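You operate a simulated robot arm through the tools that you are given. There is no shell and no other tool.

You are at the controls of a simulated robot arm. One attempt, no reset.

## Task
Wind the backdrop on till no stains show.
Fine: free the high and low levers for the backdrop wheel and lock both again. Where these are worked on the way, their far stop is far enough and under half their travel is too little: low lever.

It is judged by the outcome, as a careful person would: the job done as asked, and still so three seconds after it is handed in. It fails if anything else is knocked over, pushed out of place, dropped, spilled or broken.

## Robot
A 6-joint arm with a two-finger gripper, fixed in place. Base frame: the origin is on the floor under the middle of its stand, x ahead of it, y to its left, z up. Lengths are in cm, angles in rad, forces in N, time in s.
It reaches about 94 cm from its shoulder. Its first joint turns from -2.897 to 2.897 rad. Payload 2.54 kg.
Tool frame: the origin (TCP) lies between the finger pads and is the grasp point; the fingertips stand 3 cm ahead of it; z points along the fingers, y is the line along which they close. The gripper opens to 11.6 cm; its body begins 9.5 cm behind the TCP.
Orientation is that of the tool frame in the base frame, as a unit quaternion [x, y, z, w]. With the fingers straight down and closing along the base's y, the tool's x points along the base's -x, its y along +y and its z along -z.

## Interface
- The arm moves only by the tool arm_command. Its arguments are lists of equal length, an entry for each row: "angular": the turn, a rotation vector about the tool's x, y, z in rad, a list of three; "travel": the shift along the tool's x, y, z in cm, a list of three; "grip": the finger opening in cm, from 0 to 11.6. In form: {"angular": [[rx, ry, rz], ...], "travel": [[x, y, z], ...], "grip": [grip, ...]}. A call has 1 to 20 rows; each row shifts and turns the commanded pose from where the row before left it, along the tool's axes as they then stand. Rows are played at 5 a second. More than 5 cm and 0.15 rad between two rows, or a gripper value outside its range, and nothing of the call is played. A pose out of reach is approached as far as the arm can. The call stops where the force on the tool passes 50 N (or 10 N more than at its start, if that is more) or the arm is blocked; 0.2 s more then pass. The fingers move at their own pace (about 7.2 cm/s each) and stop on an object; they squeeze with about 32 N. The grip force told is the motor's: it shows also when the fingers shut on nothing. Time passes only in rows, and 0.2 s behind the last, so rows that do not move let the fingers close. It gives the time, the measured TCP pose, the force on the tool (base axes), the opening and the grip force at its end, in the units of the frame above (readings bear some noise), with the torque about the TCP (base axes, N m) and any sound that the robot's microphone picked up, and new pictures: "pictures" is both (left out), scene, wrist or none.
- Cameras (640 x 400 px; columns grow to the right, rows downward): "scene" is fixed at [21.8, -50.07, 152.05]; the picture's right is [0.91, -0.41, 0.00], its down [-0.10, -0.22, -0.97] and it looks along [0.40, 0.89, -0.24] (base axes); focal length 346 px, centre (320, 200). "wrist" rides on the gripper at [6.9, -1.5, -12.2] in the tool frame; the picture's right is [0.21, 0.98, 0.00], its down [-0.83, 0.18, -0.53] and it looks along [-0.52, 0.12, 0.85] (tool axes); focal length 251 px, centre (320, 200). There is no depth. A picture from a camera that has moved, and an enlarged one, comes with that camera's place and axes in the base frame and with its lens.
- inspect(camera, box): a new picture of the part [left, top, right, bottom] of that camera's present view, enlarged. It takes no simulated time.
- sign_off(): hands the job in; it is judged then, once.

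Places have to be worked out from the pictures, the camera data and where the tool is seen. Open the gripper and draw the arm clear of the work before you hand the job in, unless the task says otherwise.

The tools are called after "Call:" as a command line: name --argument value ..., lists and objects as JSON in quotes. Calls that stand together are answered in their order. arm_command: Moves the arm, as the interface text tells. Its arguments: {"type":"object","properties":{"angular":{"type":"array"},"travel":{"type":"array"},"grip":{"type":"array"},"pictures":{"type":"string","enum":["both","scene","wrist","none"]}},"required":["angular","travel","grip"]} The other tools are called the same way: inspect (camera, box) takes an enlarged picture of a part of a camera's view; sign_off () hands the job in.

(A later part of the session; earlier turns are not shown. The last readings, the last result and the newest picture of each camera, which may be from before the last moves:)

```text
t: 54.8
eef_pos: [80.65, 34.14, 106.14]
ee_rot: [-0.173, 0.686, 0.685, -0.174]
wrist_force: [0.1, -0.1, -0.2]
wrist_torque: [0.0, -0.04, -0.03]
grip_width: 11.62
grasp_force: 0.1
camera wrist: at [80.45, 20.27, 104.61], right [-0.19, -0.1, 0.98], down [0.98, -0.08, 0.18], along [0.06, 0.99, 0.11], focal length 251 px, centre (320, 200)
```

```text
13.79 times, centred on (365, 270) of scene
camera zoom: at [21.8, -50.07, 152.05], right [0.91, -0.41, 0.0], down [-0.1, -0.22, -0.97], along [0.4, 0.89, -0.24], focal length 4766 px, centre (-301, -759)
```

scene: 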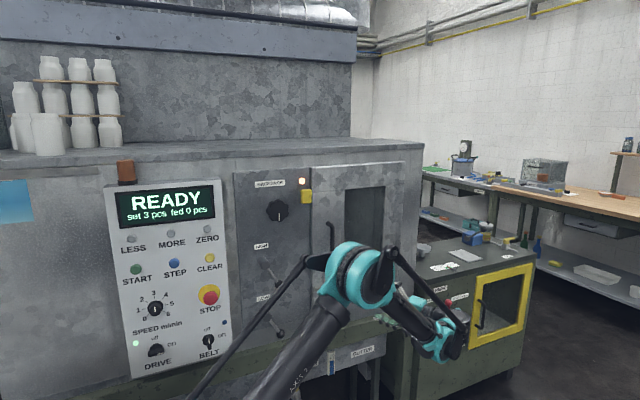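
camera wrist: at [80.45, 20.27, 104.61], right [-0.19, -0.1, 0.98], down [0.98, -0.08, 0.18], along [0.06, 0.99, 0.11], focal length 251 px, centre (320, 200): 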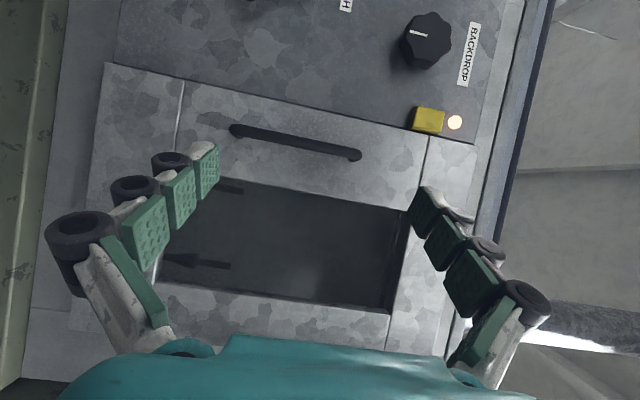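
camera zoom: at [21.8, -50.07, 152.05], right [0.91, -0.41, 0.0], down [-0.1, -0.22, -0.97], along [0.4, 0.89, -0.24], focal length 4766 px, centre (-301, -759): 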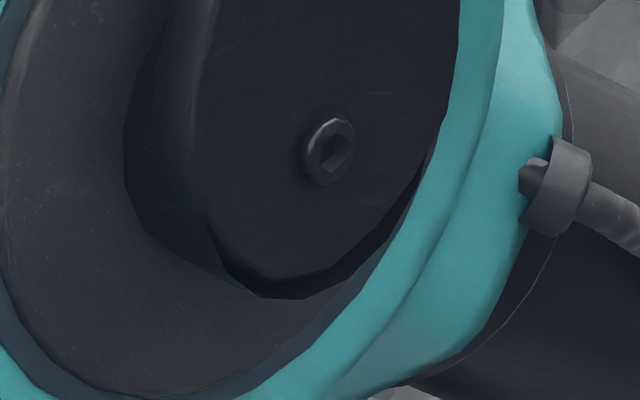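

No marks in the upper half. I take a close look at the blue sheet at the machine's left and at the rest of the machine front, since the backdrop might show there.

Call:
inspect --camera "scene" --box '[-60, 160, 50, 240]'

Call:
inspect --camera "scene" --box '[0, 160, 50, 235]'

Call:
inspect --camera "scene" --box '[0, 20, 380, 180]'

Call:
inspect --camera "scene" --box '[410, 140, 640, 300]'

```text
refused: -60 is not a number from 0 to 640
```

```text
5.33 times, centred on (25, 198) of scene
camera zoom: at [21.8, -50.07, 152.05], right [0.91, -0.41, 0.0], down [-0.1, -0.22, -0.97], along [0.4, 0.89, -0.24], focal length 1843 px, centre (1893, 213)
```

zoom: 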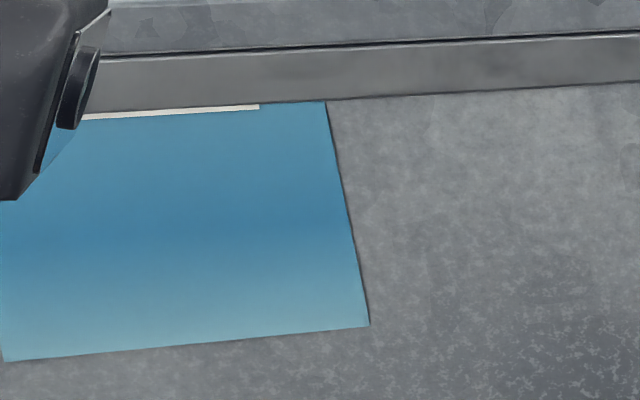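

```text
1.68 times, centred on (190, 100) of scene
camera zoom: at [21.8, -50.07, 152.05], right [0.91, -0.41, 0.0], down [-0.1, -0.22, -0.97], along [0.4, 0.89, -0.24], focal length 582 px, centre (539, 368)
```

zoom: 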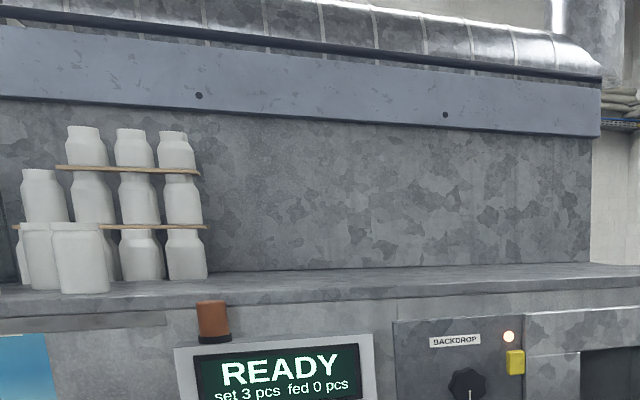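

```text
2.50 times, centred on (525, 220) of scene
camera zoom: at [21.8, -50.07, 152.05], right [0.91, -0.41, 0.0], down [-0.1, -0.22, -0.97], along [0.4, 0.89, -0.24], focal length 864 px, centre (-192, 150)
```

zoom: 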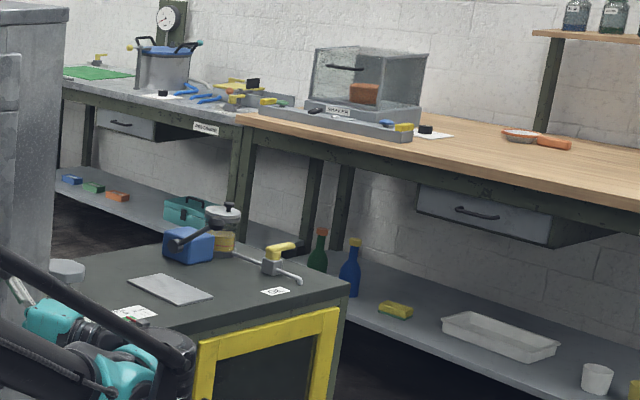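

To detect any change I repeat, from this same viewpoint, exactly the enlargements taken before the wheel was turned.

Call:
inspect --camera "wrist" --box '[150, 170, 420, 320]'

Call:
inspect --camera "wrist" --box '[280, 180, 420, 320]'

Call:
inspect --camera "wrist" --box '[230, 190, 330, 310]'

Call:
inspect --camera "wrist" --box '[300, 190, 400, 310]'

```text
2.37 times, centred on (285, 245) of wrist
camera zoom: at [80.45, 20.27, 104.61], right [-0.19, -0.1, 0.98], down [0.98, -0.08, 0.18], along [0.06, 0.99, 0.11], focal length 596 px, centre (403, 93)
```

zoom: 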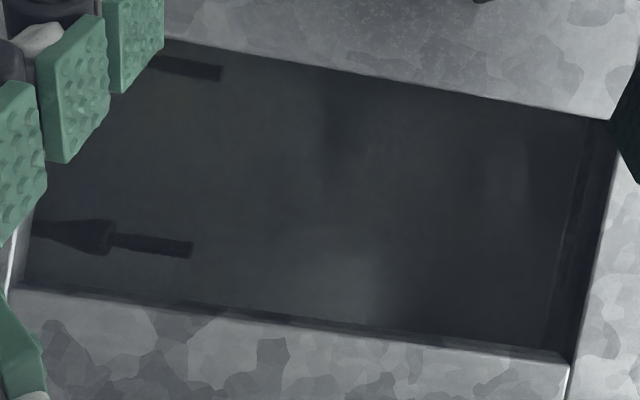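

```text
2.86 times, centred on (350, 250) of wrist
camera zoom: at [80.45, 20.27, 104.61], right [-0.19, -0.1, 0.98], down [0.98, -0.08, 0.18], along [0.06, 0.99, 0.11], focal length 718 px, centre (234, 57)
```

zoom: 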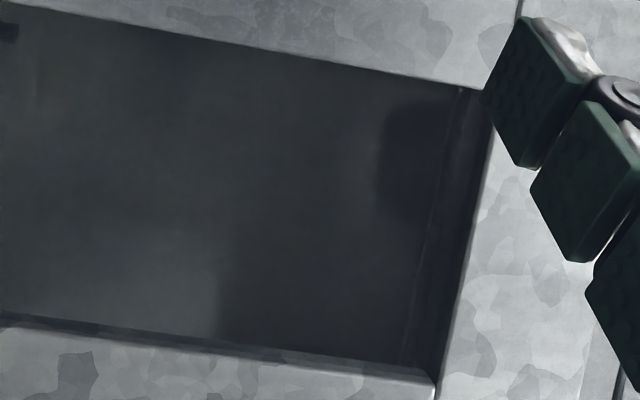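

```text
3.33 times, centred on (280, 250) of wrist
camera zoom: at [80.45, 20.27, 104.61], right [-0.19, -0.1, 0.98], down [0.98, -0.08, 0.18], along [0.06, 0.99, 0.11], focal length 838 px, centre (453, 33)
```

zoom: 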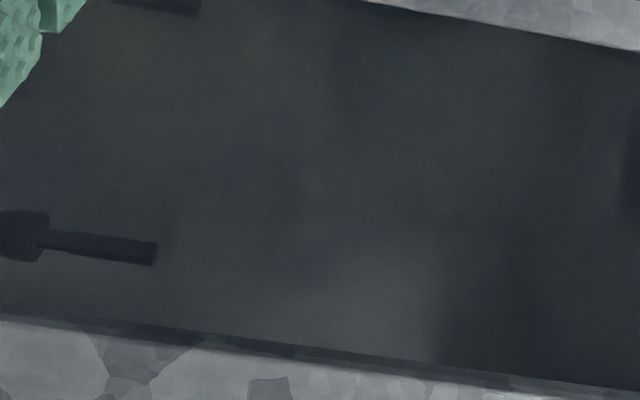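

```text
3.33 times, centred on (350, 250) of wrist
camera zoom: at [80.45, 20.27, 104.61], right [-0.19, -0.1, 0.98], down [0.98, -0.08, 0.18], along [0.06, 0.99, 0.11], focal length 838 px, centre (220, 33)
```

zoom: 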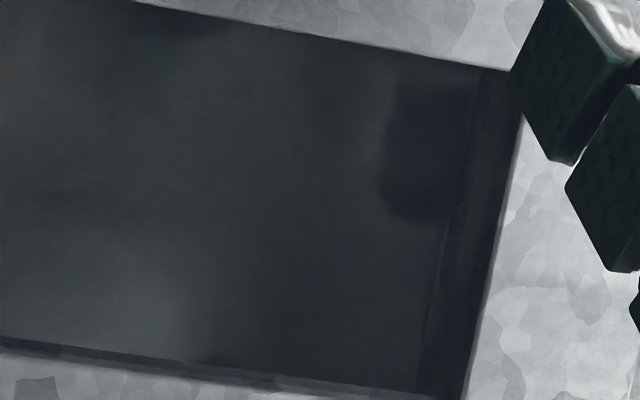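

The dark smudges are identical before and after, so they're gripper reflections. I change to a viewpoint from above (camera over the tool, looking down through the glass), where the glass would reflect only the dark floor.

Call:
arm_command --angular '[[0, -0.15, 0], [0, -0.15, 0], [0, -0.15, 0], [0, -0.15, 0], [0, -0.15, 0], [0, -0.15, 0], [0, 0, 0.1428], [0, 0, 0.1428], [0, 0, 0.1428], [0, 0, 0.1428], [0, 0, 0.1428], [0, 0, 0.1428], [0, 0, 0.1428], [0, 0, 0.1428], [0, 0, 0.1428], [0, 0, 0.1428], [0, 0, 0.1428], [0, 0, 0], [0, 0, 0]]' --travel '[[0, 0, 0], [0, 0, 0], [0, 0, 0], [0, 0, 0], [0, 0, 0], [0, 0, 0], [0, 0, 0], [0, 0, 0], [0, 0, 0], [0, 0, 0], [0, 0, 0], [0, 0, 0], [0, 0, 0], [0, 0, 0], [0, 0, 0], [0, 0, 0], [0, 0, 0], [3.5, 0, 0], [3.5, 0, 0]]' --grip '[11.6, 11.6, 11.6, 11.6, 11.6, 11.6, 11.6, 11.6, 11.6, 11.6, 11.6, 11.6, 11.6, 11.6, 11.6, 11.6, 11.6, 11.6, 11.6]'

Call:
inspect --camera "wrist" --box '[200, 60, 520, 260]'

```text
t: 58.8
eef_pos: [80.75, 34.45, 113.05]
ee_rot: [0.592, 0.39, 0.589, -0.388]
wrist_force: [0.5, -0.1, -0.2]
wrist_torque: [-0.01, -0.05, 0.05]
grip_width: 11.63
grasp_force: 0.0
camera wrist: at [74.61, 23.85, 120.06], right [0.9, -0.38, 0.21], down [-0.04, -0.56, -0.82], along [0.44, 0.73, -0.52], focal length 251 px, centre (320, 200)
```

scene: 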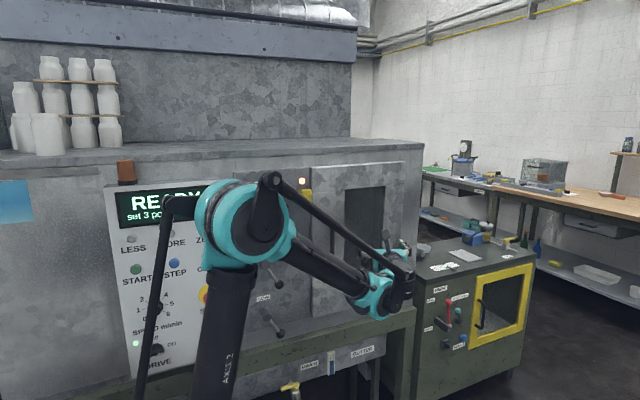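
wrist: 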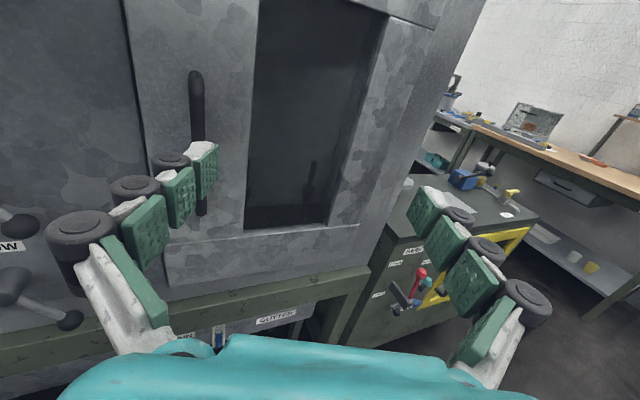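

```text
2.00 times, centred on (360, 160) of wrist
camera zoom: at [74.61, 23.85, 120.06], right [0.9, -0.38, 0.21], down [-0.04, -0.56, -0.82], along [0.44, 0.73, -0.52], focal length 503 px, centre (240, 280)
```

zoom: 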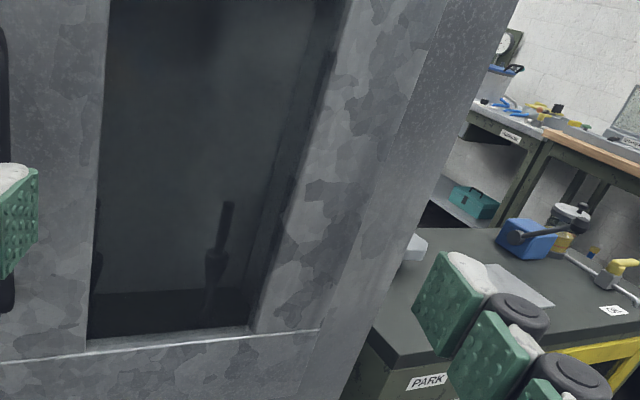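

This is a much clearer upright view through the glass; I zoom into the window.

Call:
inspect --camera "wrist" --box '[230, 0, 390, 100]'

Call:
inspect --camera "wrist" --box '[230, 90, 390, 230]'

Call:
inspect --camera "wrist" --box '[240, 130, 340, 230]'

```text
4.00 times, centred on (310, 50) of wrist
camera zoom: at [74.61, 23.85, 120.06], right [0.9, -0.38, 0.21], down [-0.04, -0.56, -0.82], along [0.44, 0.73, -0.52], focal length 1006 px, centre (360, 800)
```

zoom: 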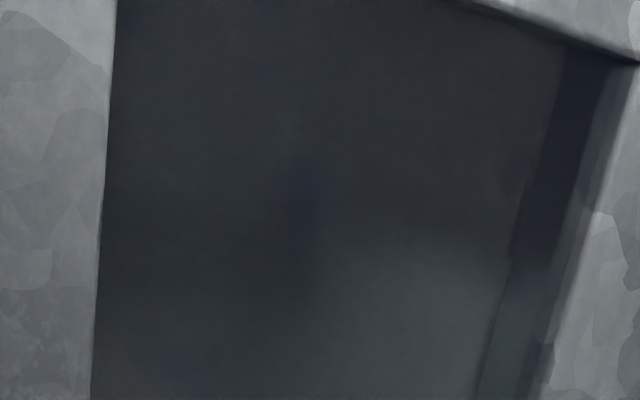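

```text
2.86 times, centred on (310, 160) of wrist
camera zoom: at [74.61, 23.85, 120.06], right [0.9, -0.38, 0.21], down [-0.04, -0.56, -0.82], along [0.44, 0.73, -0.52], focal length 718 px, centre (349, 314)
```

zoom: 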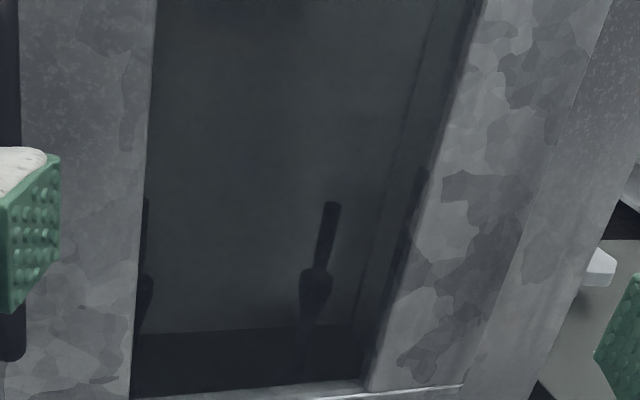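

```text
4.00 times, centred on (290, 180) of wrist
camera zoom: at [74.61, 23.85, 120.06], right [0.9, -0.38, 0.21], down [-0.04, -0.56, -0.82], along [0.44, 0.73, -0.52], focal length 1006 px, centre (440, 280)
```

zoom: 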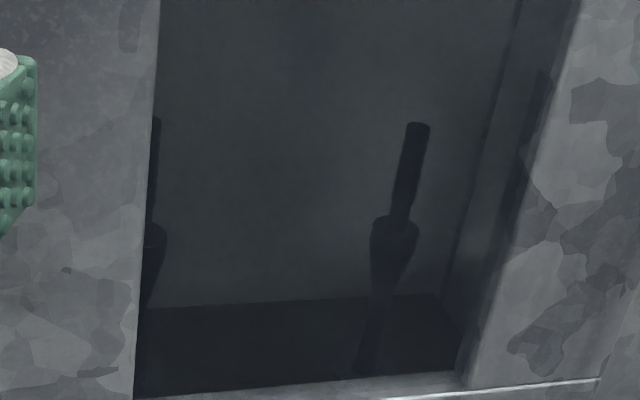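

From here the visible part of the backdrop (x≈86–107) looks clean, but its left part is hidden. I swing the view to look in from the right side.

Call:
arm_command --angular '[[0.1333, 0, 0], [0.1333, 0, 0], [0.1333, 0, 0], [0.1333, 0, 0], [0.1333, 0, 0], [0.1333, 0, 0], [0, 0, 0]]' --travel '[[0, 0, 0], [0, 0, 0], [0, 0, 0], [0, 0, 0], [0, 0, 0], [0, 0, 0], [-1, 0.8, -4]]' --grip '[11.6, 11.6, 11.6, 11.6, 11.6, 11.6, 11.6]'

Call:
inspect --camera "wrist" --box '[220, 40, 440, 240]'

```text
t: 60.4
eef_pos: [83.05, 31.12, 112.02]
ee_rot: [0.392, 0.59, 0.39, -0.589]
wrist_force: [-1.1, 0.3, 0.1]
wrist_torque: [-0.03, 0.0, 0.03]
grip_width: 11.58
grasp_force: 0.1
camera wrist: at [86.4, 19.3, 119.02], right [0.9, 0.38, 0.21], down [0.37, -0.42, -0.82], along [-0.22, 0.82, -0.52], focal length 251 px, centre (320, 200)
```

scene: 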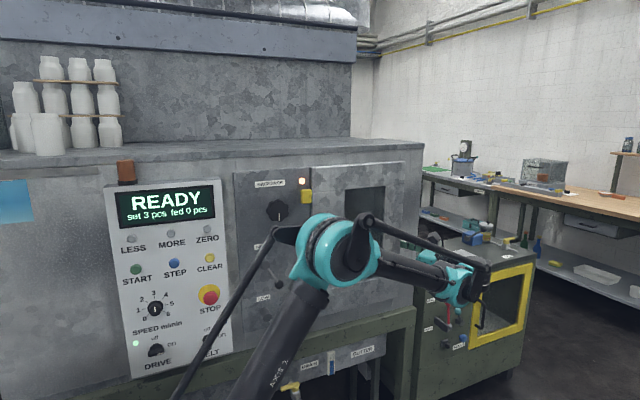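
wrist: 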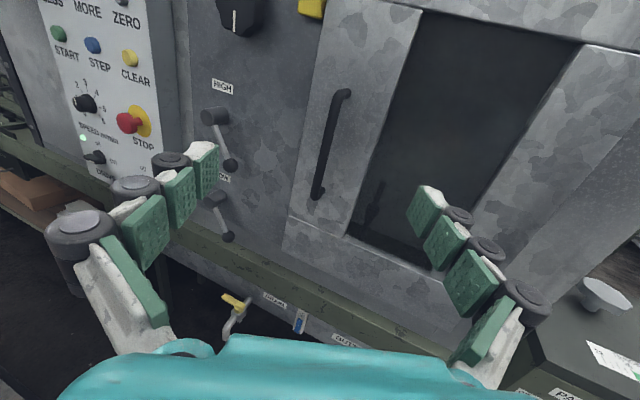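

```text
2.00 times, centred on (330, 140) of wrist
camera zoom: at [86.4, 19.3, 119.02], right [0.9, 0.38, 0.21], down [0.37, -0.42, -0.82], along [-0.22, 0.82, -0.52], focal length 503 px, centre (300, 320)
```

zoom: 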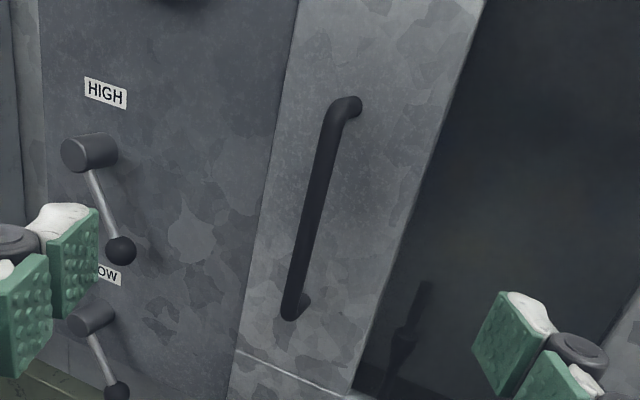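

Levers both hang at their far stops. I zoom into the window from this side.

Call:
inspect --camera "wrist" --box '[350, 0, 590, 150]'

Call:
inspect --camera "wrist" --box '[340, 110, 500, 260]'

Call:
inspect --camera "wrist" --box '[370, 60, 470, 160]'

```text
2.67 times, centred on (470, 75) of wrist
camera zoom: at [86.4, 19.3, 119.02], right [0.9, 0.38, 0.21], down [0.37, -0.42, -0.82], along [-0.22, 0.82, -0.52], focal length 670 px, centre (-80, 533)
```

zoom: 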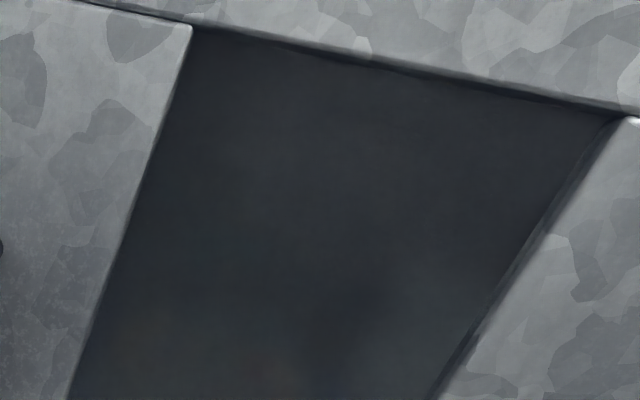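

```text
2.67 times, centred on (420, 185) of wrist
camera zoom: at [86.4, 19.3, 119.02], right [0.9, 0.38, 0.21], down [0.37, -0.42, -0.82], along [-0.22, 0.82, -0.52], focal length 670 px, centre (53, 240)
```

zoom: 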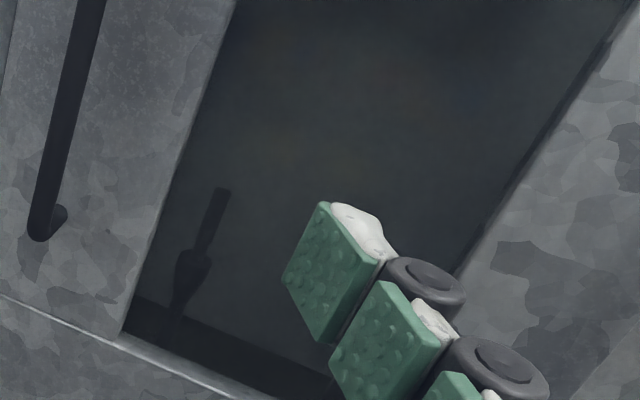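

```text
4.00 times, centred on (420, 110) of wrist
camera zoom: at [86.4, 19.3, 119.02], right [0.9, 0.38, 0.21], down [0.37, -0.42, -0.82], along [-0.22, 0.82, -0.52], focal length 1006 px, centre (-80, 560)
```

zoom: 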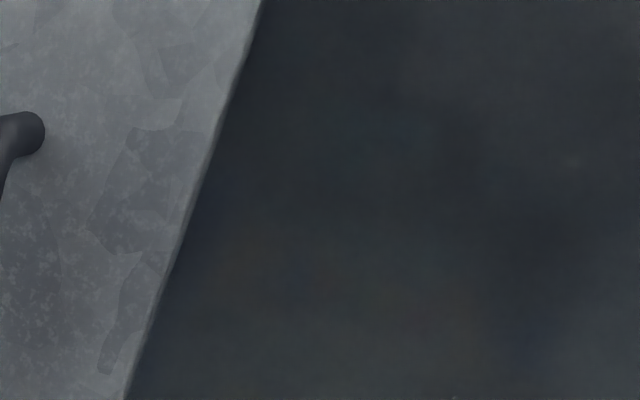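

The left part looks clean too; faint coloured tints are reflections again. To get an unobstructed fixed view of the window, I return to the knob standoff, unrolling the wrist toward the negative side at the same time.

Call:
arm_command --angular '[[-0.1333, 0, 0], [-0.1333, 0, 0], [-0.1333, 0, 0], [0, 0, 0], [0, 0, 0], [0, 0, 0], [0, 0, 0], [0, 0, 0], [0, 0, 0], [0, 0, 0], [0, 0, -0.145], [0, 0, -0.145], [0, 0, -0.145], [0, 0, -0.145], [0, 0, -0.145], [0, 0, -0.145], [0, 0, -0.145], [0, 0, -0.145], [0, 0, -0.145], [0, 0, -0.145]]' --travel '[[0, 0, 0], [0, 0, 0], [0, 0, 0], [1.2, -3.94, 1.99], [1.2, -3.94, 1.99], [1.2, -3.94, 1.99], [1.2, -3.94, 1.99], [1.2, -3.94, 1.99], [1.2, -3.94, 1.99], [1.2, -3.94, 1.99], [0, 0, 0], [0, 0, 0], [0, 0, 0], [0, 0, 0], [0, 0, 0], [0, 0, 0], [0, 0, 0], [0, 0, 0], [0, 0, 0], [0, 0, 0]]' --grip '[10.5, 10.5, 10.5, 10.5, 10.5, 10.5, 10.5, 10.5, 10.5, 10.5, 10.5, 10.5, 10.5, 10.5, 10.5, 10.5, 10.5, 10.5, 10.5, 10.5]'

Call:
inspect --camera "scene" --box '[342, 185, 388, 214]'

Call:
inspect --camera "scene" --box '[342, 210, 388, 239]'

Call:
inspect --camera "scene" --box '[342, 235, 388, 264]'

Call:
inspect --camera "scene" --box '[342, 255, 388, 284]'

```text
t: 64.6
eef_pos: [55.43, 44.93, 120.28]
ee_rot: [0.043, 0.707, 0.705, -0.041]
wrist_force: [0.9, -0.4, -0.3]
wrist_torque: [0.02, 0.01, -0.01]
grip_width: 10.5
grasp_force: 0.1
camera wrist: at [48.41, 32.87, 119.77], right [-0.1, 0.0, 1.0], down [0.84, -0.54, 0.08], along [0.53, 0.84, 0.05], focal length 251 px, centre (320, 200)
```

scene: 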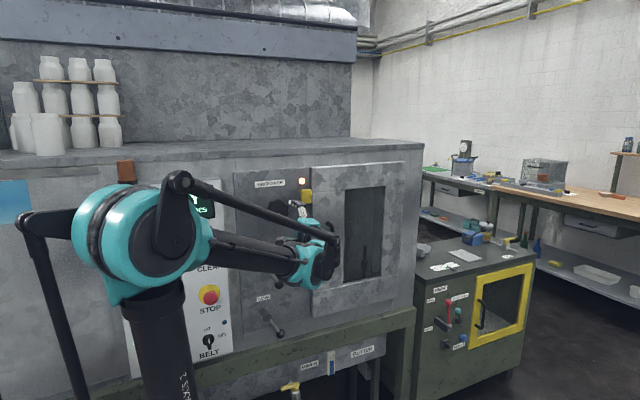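
wrist: 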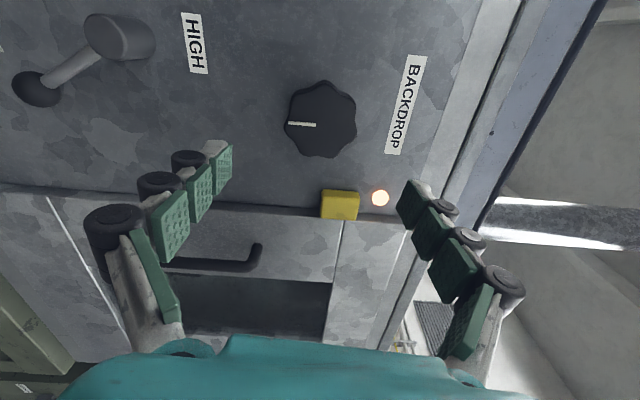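

```text
13.79 times, centred on (365, 200) of scene
camera zoom: at [21.8, -50.07, 152.05], right [0.91, -0.41, 0.0], down [-0.1, -0.22, -0.97], along [0.4, 0.89, -0.24], focal length 4766 px, centre (-301, 207)
```

zoom: 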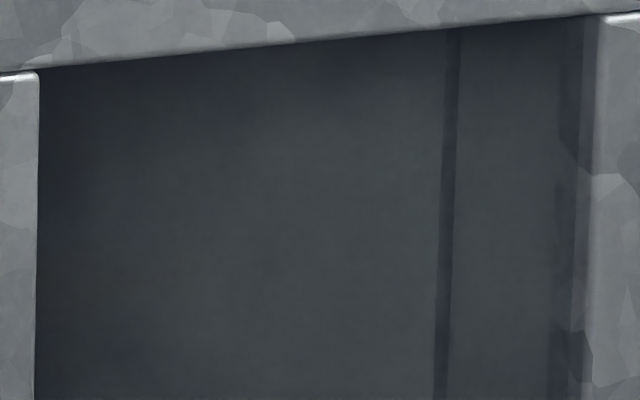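

```text
13.79 times, centred on (365, 224) of scene
camera zoom: at [21.8, -50.07, 152.05], right [0.91, -0.41, 0.0], down [-0.1, -0.22, -0.97], along [0.4, 0.89, -0.24], focal length 4766 px, centre (-301, -138)
```

zoom: 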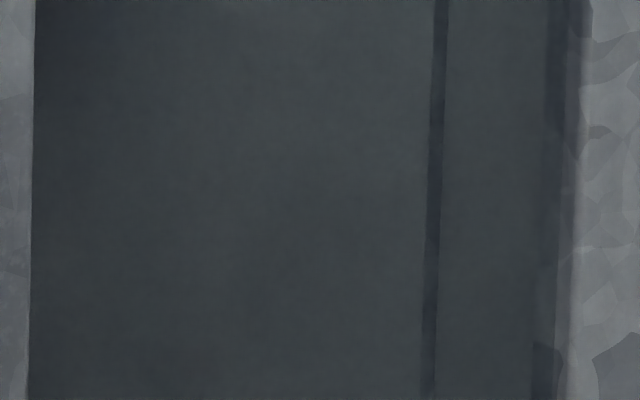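

```text
13.79 times, centred on (365, 250) of scene
camera zoom: at [21.8, -50.07, 152.05], right [0.91, -0.41, 0.0], down [-0.1, -0.22, -0.97], along [0.4, 0.89, -0.24], focal length 4766 px, centre (-301, -483)
```

zoom: 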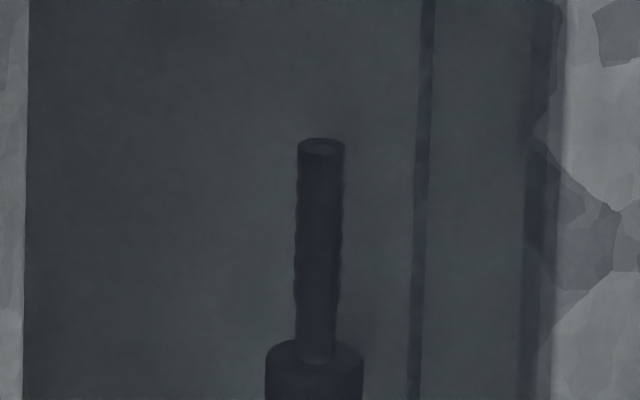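

```text
13.79 times, centred on (365, 270) of scene
camera zoom: at [21.8, -50.07, 152.05], right [0.91, -0.41, 0.0], down [-0.1, -0.22, -0.97], along [0.4, 0.89, -0.24], focal length 4766 px, centre (-301, -759)
```

zoom: 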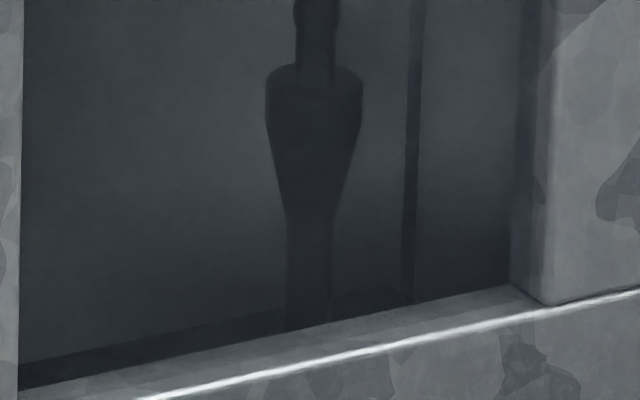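

The scene camera now has a clean, unobstructed view: the visible backdrop part shows no marks. I check the lamp/yellow box next to the wheel and take even tighter crops of the backdrop.

Call:
inspect --camera "wrist" --box '[270, 60, 450, 230]'

Call:
inspect --camera "wrist" --box '[170, 250, 350, 350]'

Call:
inspect --camera "scene" --box '[344, 188, 374, 207]'

Call:
inspect --camera "scene" --box '[330, 170, 400, 290]'

```text
2.35 times, centred on (360, 145) of wrist
camera zoom: at [48.41, 32.87, 119.77], right [-0.1, 0.0, 1.0], down [0.84, -0.54, 0.08], along [0.53, 0.84, 0.05], focal length 592 px, centre (226, 329)
```

zoom: 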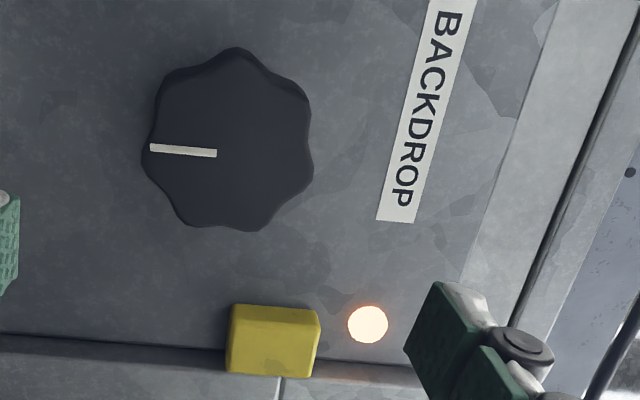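

```text
3.56 times, centred on (260, 300) of wrist
camera zoom: at [48.41, 32.87, 119.77], right [-0.1, 0.0, 1.0], down [0.84, -0.54, 0.08], along [0.53, 0.84, 0.05], focal length 894 px, centre (533, -156)
```

zoom: 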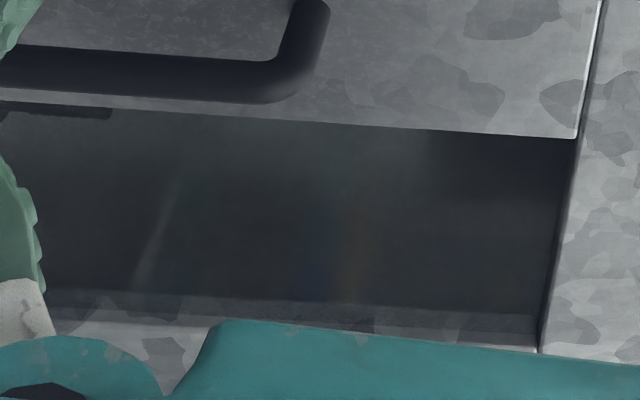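

```text
16.00 times, centred on (359, 198) of scene
camera zoom: at [21.8, -50.07, 152.05], right [0.91, -0.41, 0.0], down [-0.1, -0.22, -0.97], along [0.4, 0.89, -0.24], focal length 5529 px, centre (-304, 240)
```

zoom: 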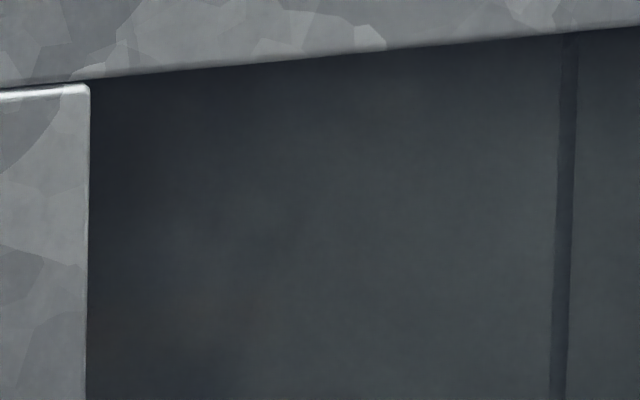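

```text
3.33 times, centred on (365, 230) of scene
camera zoom: at [21.8, -50.07, 152.05], right [0.91, -0.41, 0.0], down [-0.1, -0.22, -0.97], along [0.4, 0.89, -0.24], focal length 1152 px, centre (170, 100)
```

zoom: 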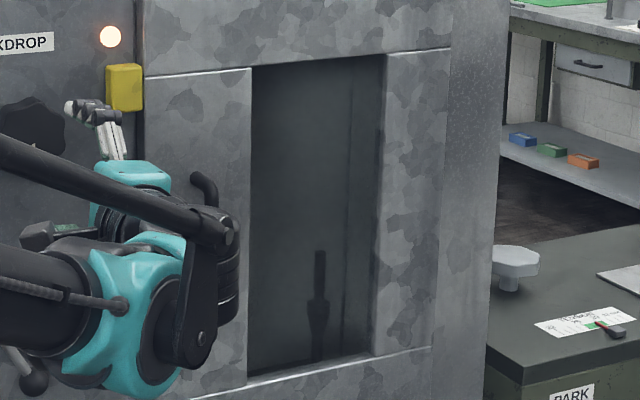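

The backdrop part in view is clean. I haven't yet seen its top portion; I roll the wrist the other way (camera under the tool, looking up), which also tests the wrist's negative range.

Call:
arm_command --angular '[[0, 0, -0.14], [0, 0, -0.14], [0, 0, -0.14], [0, 0, -0.14], [0, 0, -0.14], [0, 0, -0.14], [0, 0, -0.14], [0, 0, -0.14], [0, 0, -0.14], [0, 0, -0.14], [0, 0, -0.14], [0, 0, -0.14]]' --travel '[[0, 0, -1], [0, 0, -1], [0, 0, -1], [0, 0, -1], [0, 0, -1], [0, 0, 0], [0, 0, 0], [0, 0, 0], [0, 0, 0], [0, 0, 0], [0, 0, 0], [0, 0, 0]]' --grip '[10.5, 10.5, 10.5, 10.5, 10.5, 10.5, 10.5, 10.5, 10.5, 10.5, 10.5, 10.5]' --pictures "wrist"

```text
t: 67.2
eef_pos: [55.45, 40.02, 120.41]
ee_rot: [-0.497, 0.505, 0.501, 0.497]
wrist_force: [-0.4, 0.1, -0.6]
wrist_torque: [-0.02, -0.02, 0.06]
grip_width: 10.5
grasp_force: 0.0
camera wrist: at [56.89, 27.86, 113.57], right [-0.98, 0.0, -0.2], down [-0.18, -0.53, 0.83], along [-0.11, 0.85, 0.52], focal length 251 px, centre (320, 200)
```

wrist: 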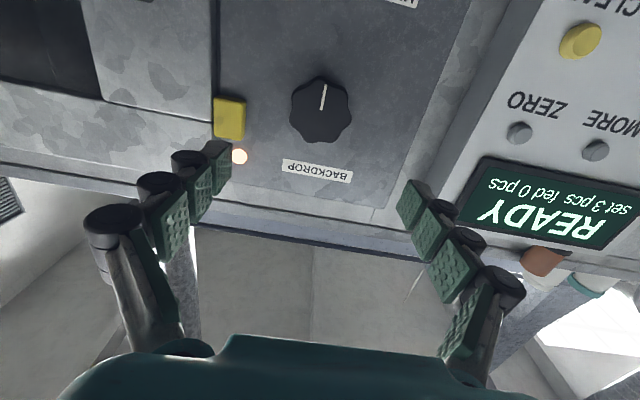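

That roll works (φ≈-1.57). I move in front of the window with the camera low, looking up into the chamber.

Call:
arm_command --angular '[[0, 0, 0], [0, 0, 0], [0, 0, 0], [0, 0, 0], [0, 0, 0], [0, 0, 0], [0, 0, 0], [0, 0, 0]]' --travel '[[3.18, -3.06, -0.5], [3.18, -3.06, -0.5], [3.18, -3.06, -0.5], [3.18, -3.06, -0.5], [3.18, -3.06, -0.5], [3.18, -3.06, -0.5], [3.18, -3.06, -0.5], [3.18, -3.06, -0.5]]' --grip '[11.6, 11.6, 11.6, 11.6, 11.6, 11.6, 11.6, 11.6]' --pictures "wrist"

Call:
inspect --camera "wrist" --box '[100, 0, 420, 200]'

```text
t: 69.0
eef_pos: [79.55, 35.81, 94.82]
ee_rot: [-0.497, 0.505, 0.501, 0.498]
wrist_force: [-0.2, 0.3, 1.0]
wrist_torque: [-0.01, -0.01, -0.08]
grip_width: 11.61
grasp_force: 0.1
camera wrist: at [81.0, 23.62, 87.84], right [-0.98, 0.0, -0.2], down [-0.17, -0.53, 0.83], along [-0.11, 0.85, 0.52], focal length 251 px, centre (320, 200)
```

wrist: 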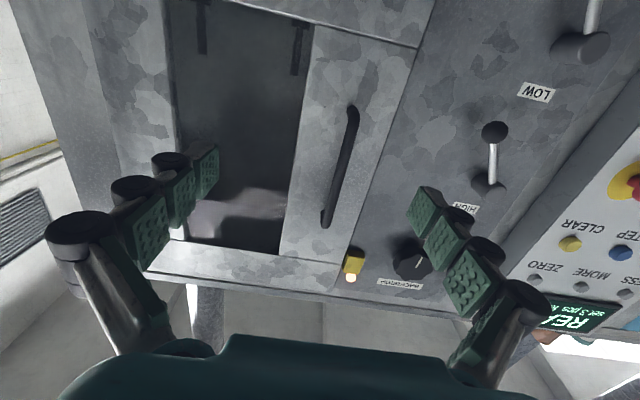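

```text
2.00 times, centred on (260, 100) of wrist
camera zoom: at [81.0, 23.62, 87.84], right [-0.98, 0.0, -0.2], down [-0.17, -0.53, 0.83], along [-0.11, 0.85, 0.52], focal length 503 px, centre (440, 400)
```

zoom: 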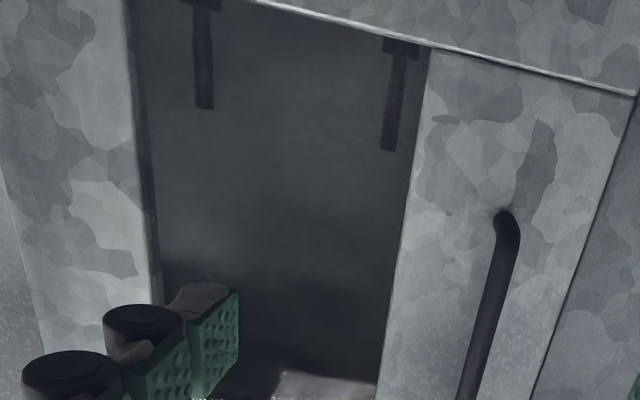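

Upside-down view: the upper part of the window is toward the bottom of the picture. I zoom in there.

Call:
inspect --camera "wrist" --box '[170, 100, 320, 260]'

Call:
inspect --camera "wrist" --box '[170, 0, 320, 110]'

Call:
inspect --camera "wrist" --box '[200, 170, 300, 260]'

```text
2.50 times, centred on (245, 180) of wrist
camera zoom: at [81.0, 23.62, 87.84], right [-0.98, 0.0, -0.2], down [-0.17, -0.53, 0.83], along [-0.11, 0.85, 0.52], focal length 629 px, centre (508, 250)
```

zoom: 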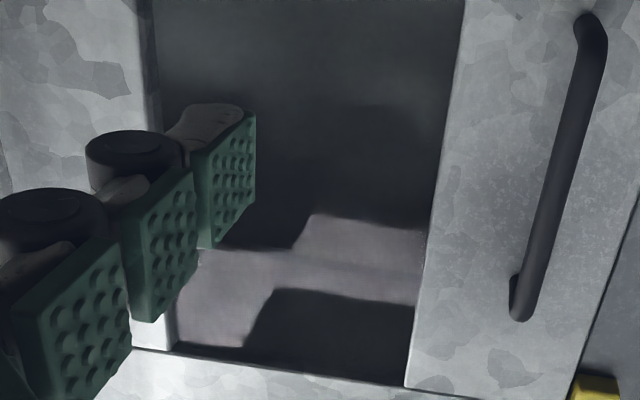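

```text
3.64 times, centred on (245, 55) of wrist
camera zoom: at [81.0, 23.62, 87.84], right [-0.98, 0.0, -0.2], down [-0.17, -0.53, 0.83], along [-0.11, 0.85, 0.52], focal length 914 px, centre (593, 727)
```

zoom: 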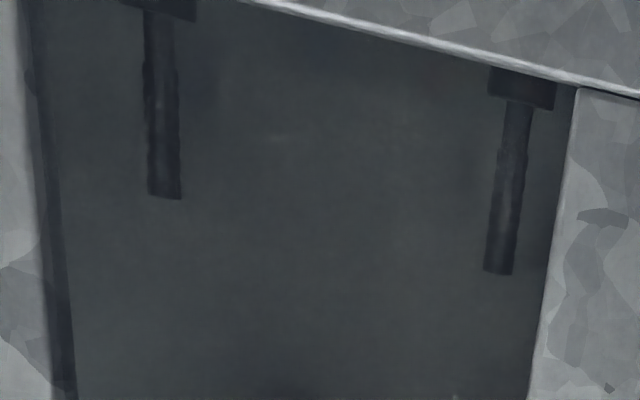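

```text
4.44 times, centred on (250, 215) of wrist
camera zoom: at [81.0, 23.62, 87.84], right [-0.98, 0.0, -0.2], down [-0.17, -0.53, 0.83], along [-0.11, 0.85, 0.52], focal length 1118 px, centre (631, 133)
```

zoom: 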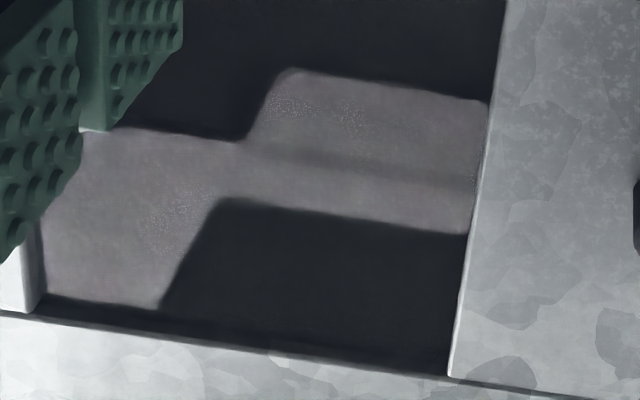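

No stains at the top either. As a robust test, I'll turn the wheel further while comparing identical scene-camera crops. I return to the knob and roll to φ≈-2.34 so a finger meets a lobe and there's a long clockwise stroke available.

Call:
arm_command --angular '[[0, 0, 0], [0, 0, 0], [0, 0, 0], [0, 0, 0], [0, 0, 0], [0, 0, 0], [0, 0, 0], [0, 0, 0], [0, 0, -0.1293], [0, 0, -0.1293], [0, 0, -0.1293], [0, 0, -0.1293], [0, 0, -0.1293], [0, 0, -0.1293]]' --travel '[[-3.2, 3.01, 1.15], [-3.2, 3.01, 1.15], [-3.2, 3.01, 1.15], [-3.2, 3.01, 1.15], [-3.2, 3.01, 1.15], [-3.2, 3.01, 1.15], [-3.2, 3.01, 1.15], [-3.2, 3.01, 1.15], [0, 0, 0], [0, 0, 0], [0, 0, 0], [0, 0, 0], [0, 0, 0], [0, 0, 0]]' --grip '[10, 10, 10, 10, 10, 10, 10, 10, 10, 10, 10, 10, 10, 10]'

```text
t: 72.0
eef_pos: [55.9, 45.22, 120.52]
ee_rot: [0.652, -0.278, -0.275, -0.65]
wrist_force: [-0.1, -0.2, -0.1]
wrist_torque: [0.0, 0.01, 0.0]
grip_width: 9.98
grasp_force: 0.0
camera wrist: at [61.73, 33.02, 116.71], right [-0.55, 0.0, -0.83], down [-0.71, -0.53, 0.47], along [-0.44, 0.85, 0.29], focal length 251 px, centre (320, 200)
```

scene: 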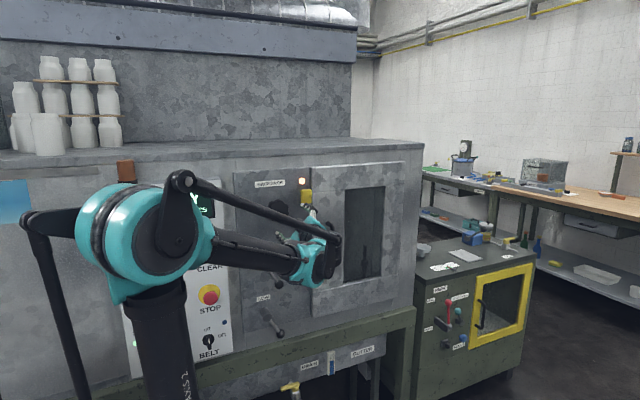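
wrist: 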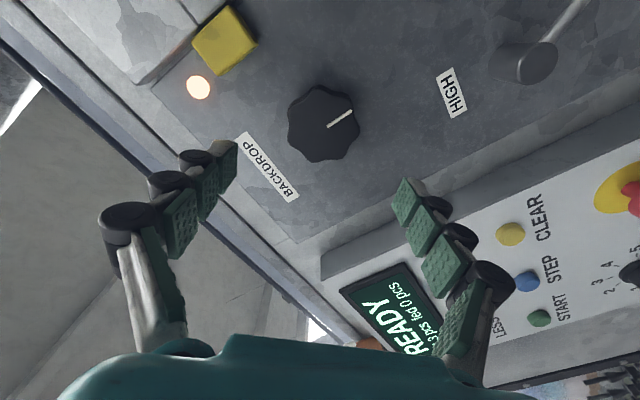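

The roll is reachable. I correct the small offset and advance onto the knob.

Call:
arm_command --angular '[[0, 0, 0], [0, 0, 0], [0, 0, 0], [0, 0, 0], [0, 0, 0]]' --travel '[[-0.24, 0.39, 4], [0, 0, 4], [0, 0, 3], [0, 0, 2.1], [0, 0, 0]]' --grip '[10, 10, 10, 10, 10]' --pictures "wrist"

Call:
inspect --camera "wrist" --box '[200, 80, 440, 260]'

```text
t: 73.2
eef_pos: [55.42, 58.37, 120.47]
ee_rot: [0.651, -0.279, -0.275, -0.65]
wrist_force: [-0.2, 0.3, 0.3]
wrist_torque: [0.03, -0.04, 0.04]
grip_width: 9.99
grasp_force: 0.0
camera wrist: at [61.33, 46.18, 116.57], right [-0.56, 0.0, -0.83], down [-0.7, -0.53, 0.47], along [-0.44, 0.85, 0.29], focal length 251 px, centre (320, 200)
```

wrist: 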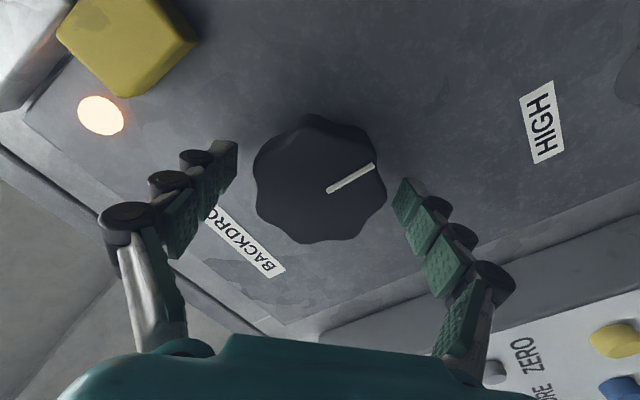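

```text
2.22 times, centred on (320, 170) of wrist
camera zoom: at [61.33, 46.18, 116.57], right [-0.56, 0.0, -0.83], down [-0.7, -0.53, 0.47], along [-0.44, 0.85, 0.29], focal length 559 px, centre (320, 267)
```

zoom: 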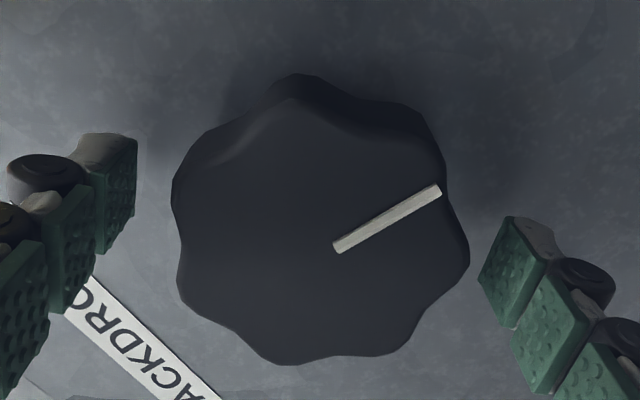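

The knob is centred between the fingers. I close on it.

Call:
arm_command --angular '[[0, 0, 0], [0, 0, 0], [0, 0, 0], [0, 0, 0], [0, 0, 0]]' --travel '[[0, 0, 0], [0, 0, 0], [0, 0, 0], [0, 0, 0], [0, 0, 0]]' --grip '[8.5, 7.2, 6, 5, 5]' --pictures "wrist"

```text
t: 74.4
eef_pos: [55.33, 58.28, 120.51]
ee_rot: [0.651, -0.279, -0.276, -0.65]
wrist_force: [4.2, -1.3, 5.9]
wrist_torque: [0.16, -0.02, -0.13]
grip_width: 7.01
grasp_force: 44.7
camera wrist: at [61.36, 46.12, 116.59], right [-0.56, 0.0, -0.83], down [-0.7, -0.53, 0.47], along [-0.44, 0.85, 0.3], focal length 251 px, centre (320, 200)
```

wrist: 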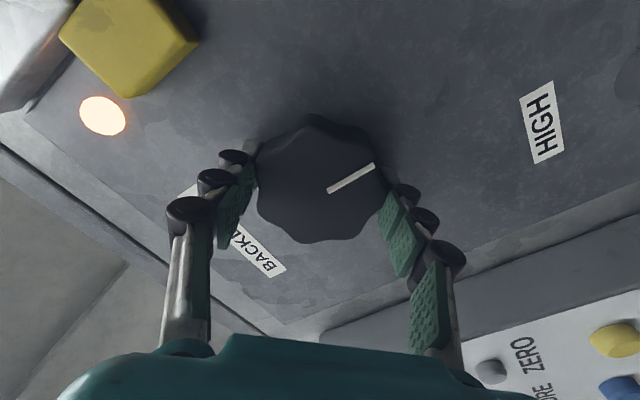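

A good centred grip with little side force. I turn clockwise by about 1 rad and check.

Call:
arm_command --angular '[[0, 0, 0.12], [0, 0, 0.12], [0, 0, 0.12], [0, 0, 0.12], [0, 0, 0.12], [0, 0, 0.12], [0, 0, 0.12], [0, 0, 0.12], [0, 0, 0]]' --travel '[[0, 0, 0], [0, 0, 0], [0, 0, 0], [0, 0, 0], [0, 0, 0], [0, 0, 0], [0, 0, 0], [0, 0, 0], [0, 0, 0]]' --grip '[5, 5, 5, 5, 5, 5, 5, 5, 5]' --pictures "wrist"

Call:
inspect --camera "scene" --box '[342, 185, 388, 214]'

Call:
inspect --camera "scene" --box '[342, 210, 388, 239]'

Call:
inspect --camera "scene" --box '[342, 235, 388, 264]'

```text
t: 76.4
eef_pos: [55.48, 58.32, 120.47]
ee_rot: [-0.448, 0.548, 0.546, 0.448]
wrist_force: [5.9, 7.9, 19.6]
wrist_torque: [0.45, -0.01, 0.01]
grip_width: 6.99
grasp_force: 45.0
camera wrist: at [55.58, 46.13, 113.44], right [-1.0, 0.0, -0.02], down [-0.02, -0.53, 0.85], along [-0.01, 0.85, 0.53], focal length 251 px, centre (320, 200)
```

wrist: 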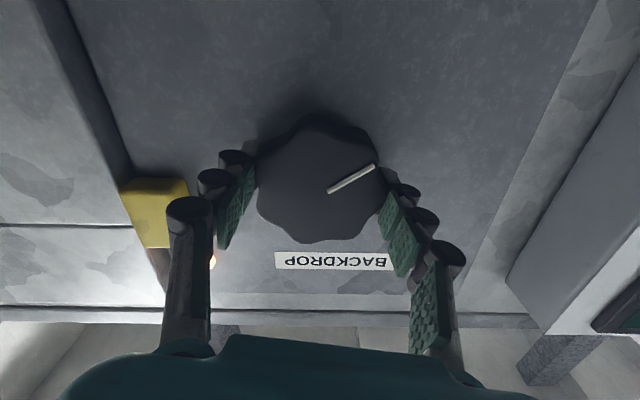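

```text
13.79 times, centred on (365, 200) of scene
camera zoom: at [21.8, -50.07, 152.05], right [0.91, -0.41, 0.0], down [-0.1, -0.22, -0.97], along [0.4, 0.89, -0.24], focal length 4766 px, centre (-301, 207)
```

zoom: 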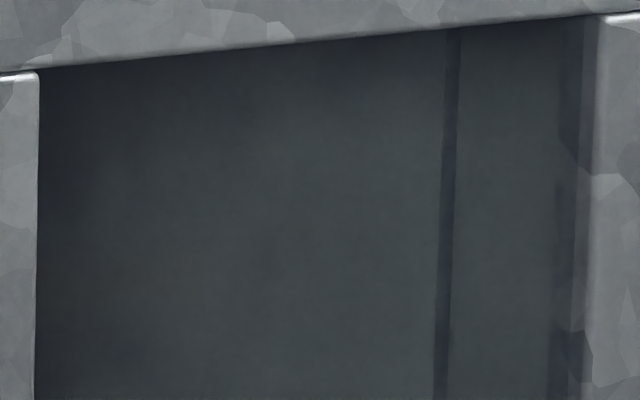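

```text
13.79 times, centred on (365, 224) of scene
camera zoom: at [21.8, -50.07, 152.05], right [0.91, -0.41, 0.0], down [-0.1, -0.22, -0.97], along [0.4, 0.89, -0.24], focal length 4766 px, centre (-301, -138)
```

zoom: 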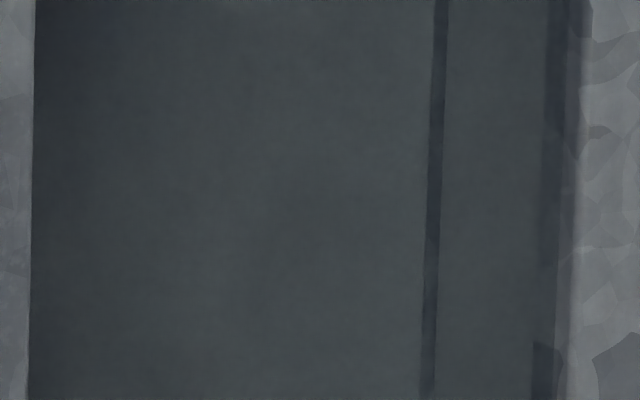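

```text
13.79 times, centred on (365, 250) of scene
camera zoom: at [21.8, -50.07, 152.05], right [0.91, -0.41, 0.0], down [-0.1, -0.22, -0.97], along [0.4, 0.89, -0.24], focal length 4766 px, centre (-301, -483)
```

zoom: 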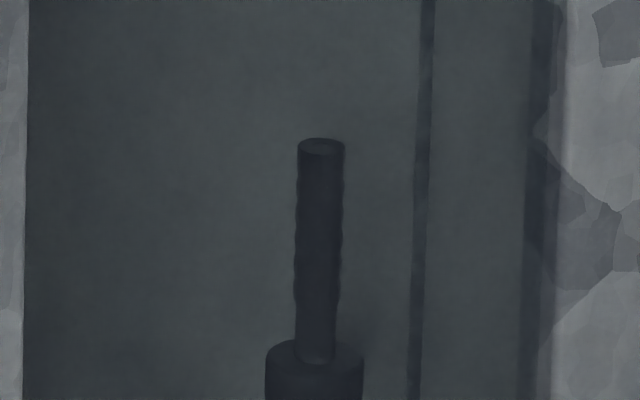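

No change is visible in these crops. To have a decisive comparison I'll go back to the wheel's starting angle and examine it at the same high zoom. First release, retreat and roll the wrist for a counter-clockwise stroke.

Call:
arm_command --angular '[[0, 0, 0], [0, 0, 0], [0, 0, 0], [0, 0, 0], [0, 0, 0], [0, 0, 0], [0, 0, 0.1443], [0, 0, 0.1443], [0, 0, 0.1443], [0, 0, 0.1443], [0, 0, 0.1443], [0, 0, 0.1443], [0, 0, 0.1443], [0, 0, 0.1443], [0, 0, 0.1443], [0, 0, 0.1443], [0, 0, 0.1443], [0, 0, 0.1443], [0, 0, 0.1443], [0, 0, 0.1443]]' --travel '[[0, 0, 0], [0, 0, 0], [0, 0, 0], [0, 0, -4], [0, 0, -4], [0, 0, -4], [0, 0, 0], [0, 0, 0], [0, 0, 0], [0, 0, 0], [0, 0, 0], [0, 0, 0], [0, 0, 0], [0, 0, 0], [0, 0, 0], [0, 0, 0], [0, 0, 0], [0, 0, 0], [0, 0, 0], [0, 0, 0]]' --grip '[8, 10, 10, 10, 10, 10, 10, 10, 10, 10, 10, 10, 10, 10, 10, 10, 10, 10, 10, 10]' --pictures "none"

Call:
arm_command --angular '[[0, 0, 0.1443], [0, 0, 0.1443], [0, 0, 0.1443], [0, 0, 0.1443], [0, 0, 0.1443], [0, 0, 0.1443], [0, 0, 0.1443], [0, 0, 0.1443], [0, 0, 0.1443], [0, 0, 0.1443], [0, 0, 0.1443], [0, 0, 0.1443], [0, 0, 0.1443], [0, 0, 0.1443], [0, 0, 0]]' --travel '[[0, 0, 0], [0, 0, 0], [0, 0, 0], [0, 0, 0], [0, 0, 0], [0, 0, 0], [0, 0, 0], [0, 0, 0], [0, 0, 0], [0, 0, 0], [0, 0, 0], [0, 0, 0], [0, 0, 0], [0, 0, 0], [0, 0, 0]]' --grip '[10, 10, 10, 10, 10, 10, 10, 10, 10, 10, 10, 10, 10, 10, 10]'

```text
t: 80.6
eef_pos: [55.52, 46.36, 120.44]
ee_rot: [0.227, 0.671, 0.67, -0.224]
wrist_force: [-0.2, -0.2, 0.0]
wrist_torque: [0.0, -0.02, -0.02]
grip_width: 10.01
grasp_force: 0.1
```

```text
t: 83.8
eef_pos: [55.52, 46.28, 120.44]
ee_rot: [0.688, 0.164, 0.166, -0.687]
wrist_force: [0.6, 0.3, 0.0]
wrist_torque: [-0.02, -0.01, 0.01]
grip_width: 9.98
grasp_force: 0.0
camera wrist: at [60.88, 34.13, 125.02], right [0.64, 0.0, -0.77], down [-0.65, -0.53, -0.54], along [-0.41, 0.85, -0.34], focal length 251 px, centre (320, 200)
```

scene: 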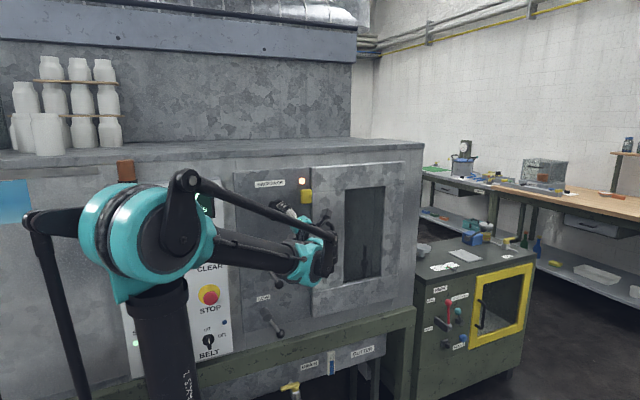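
wrist: 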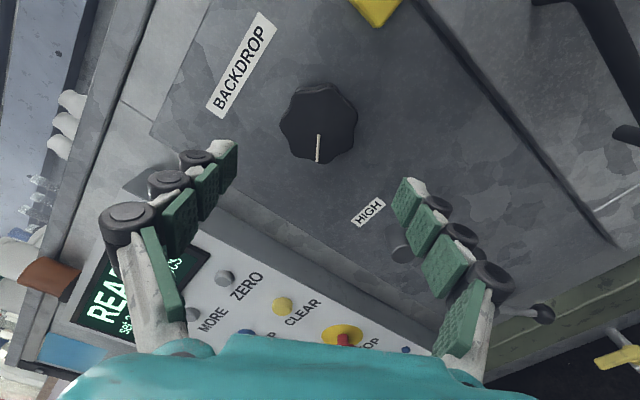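

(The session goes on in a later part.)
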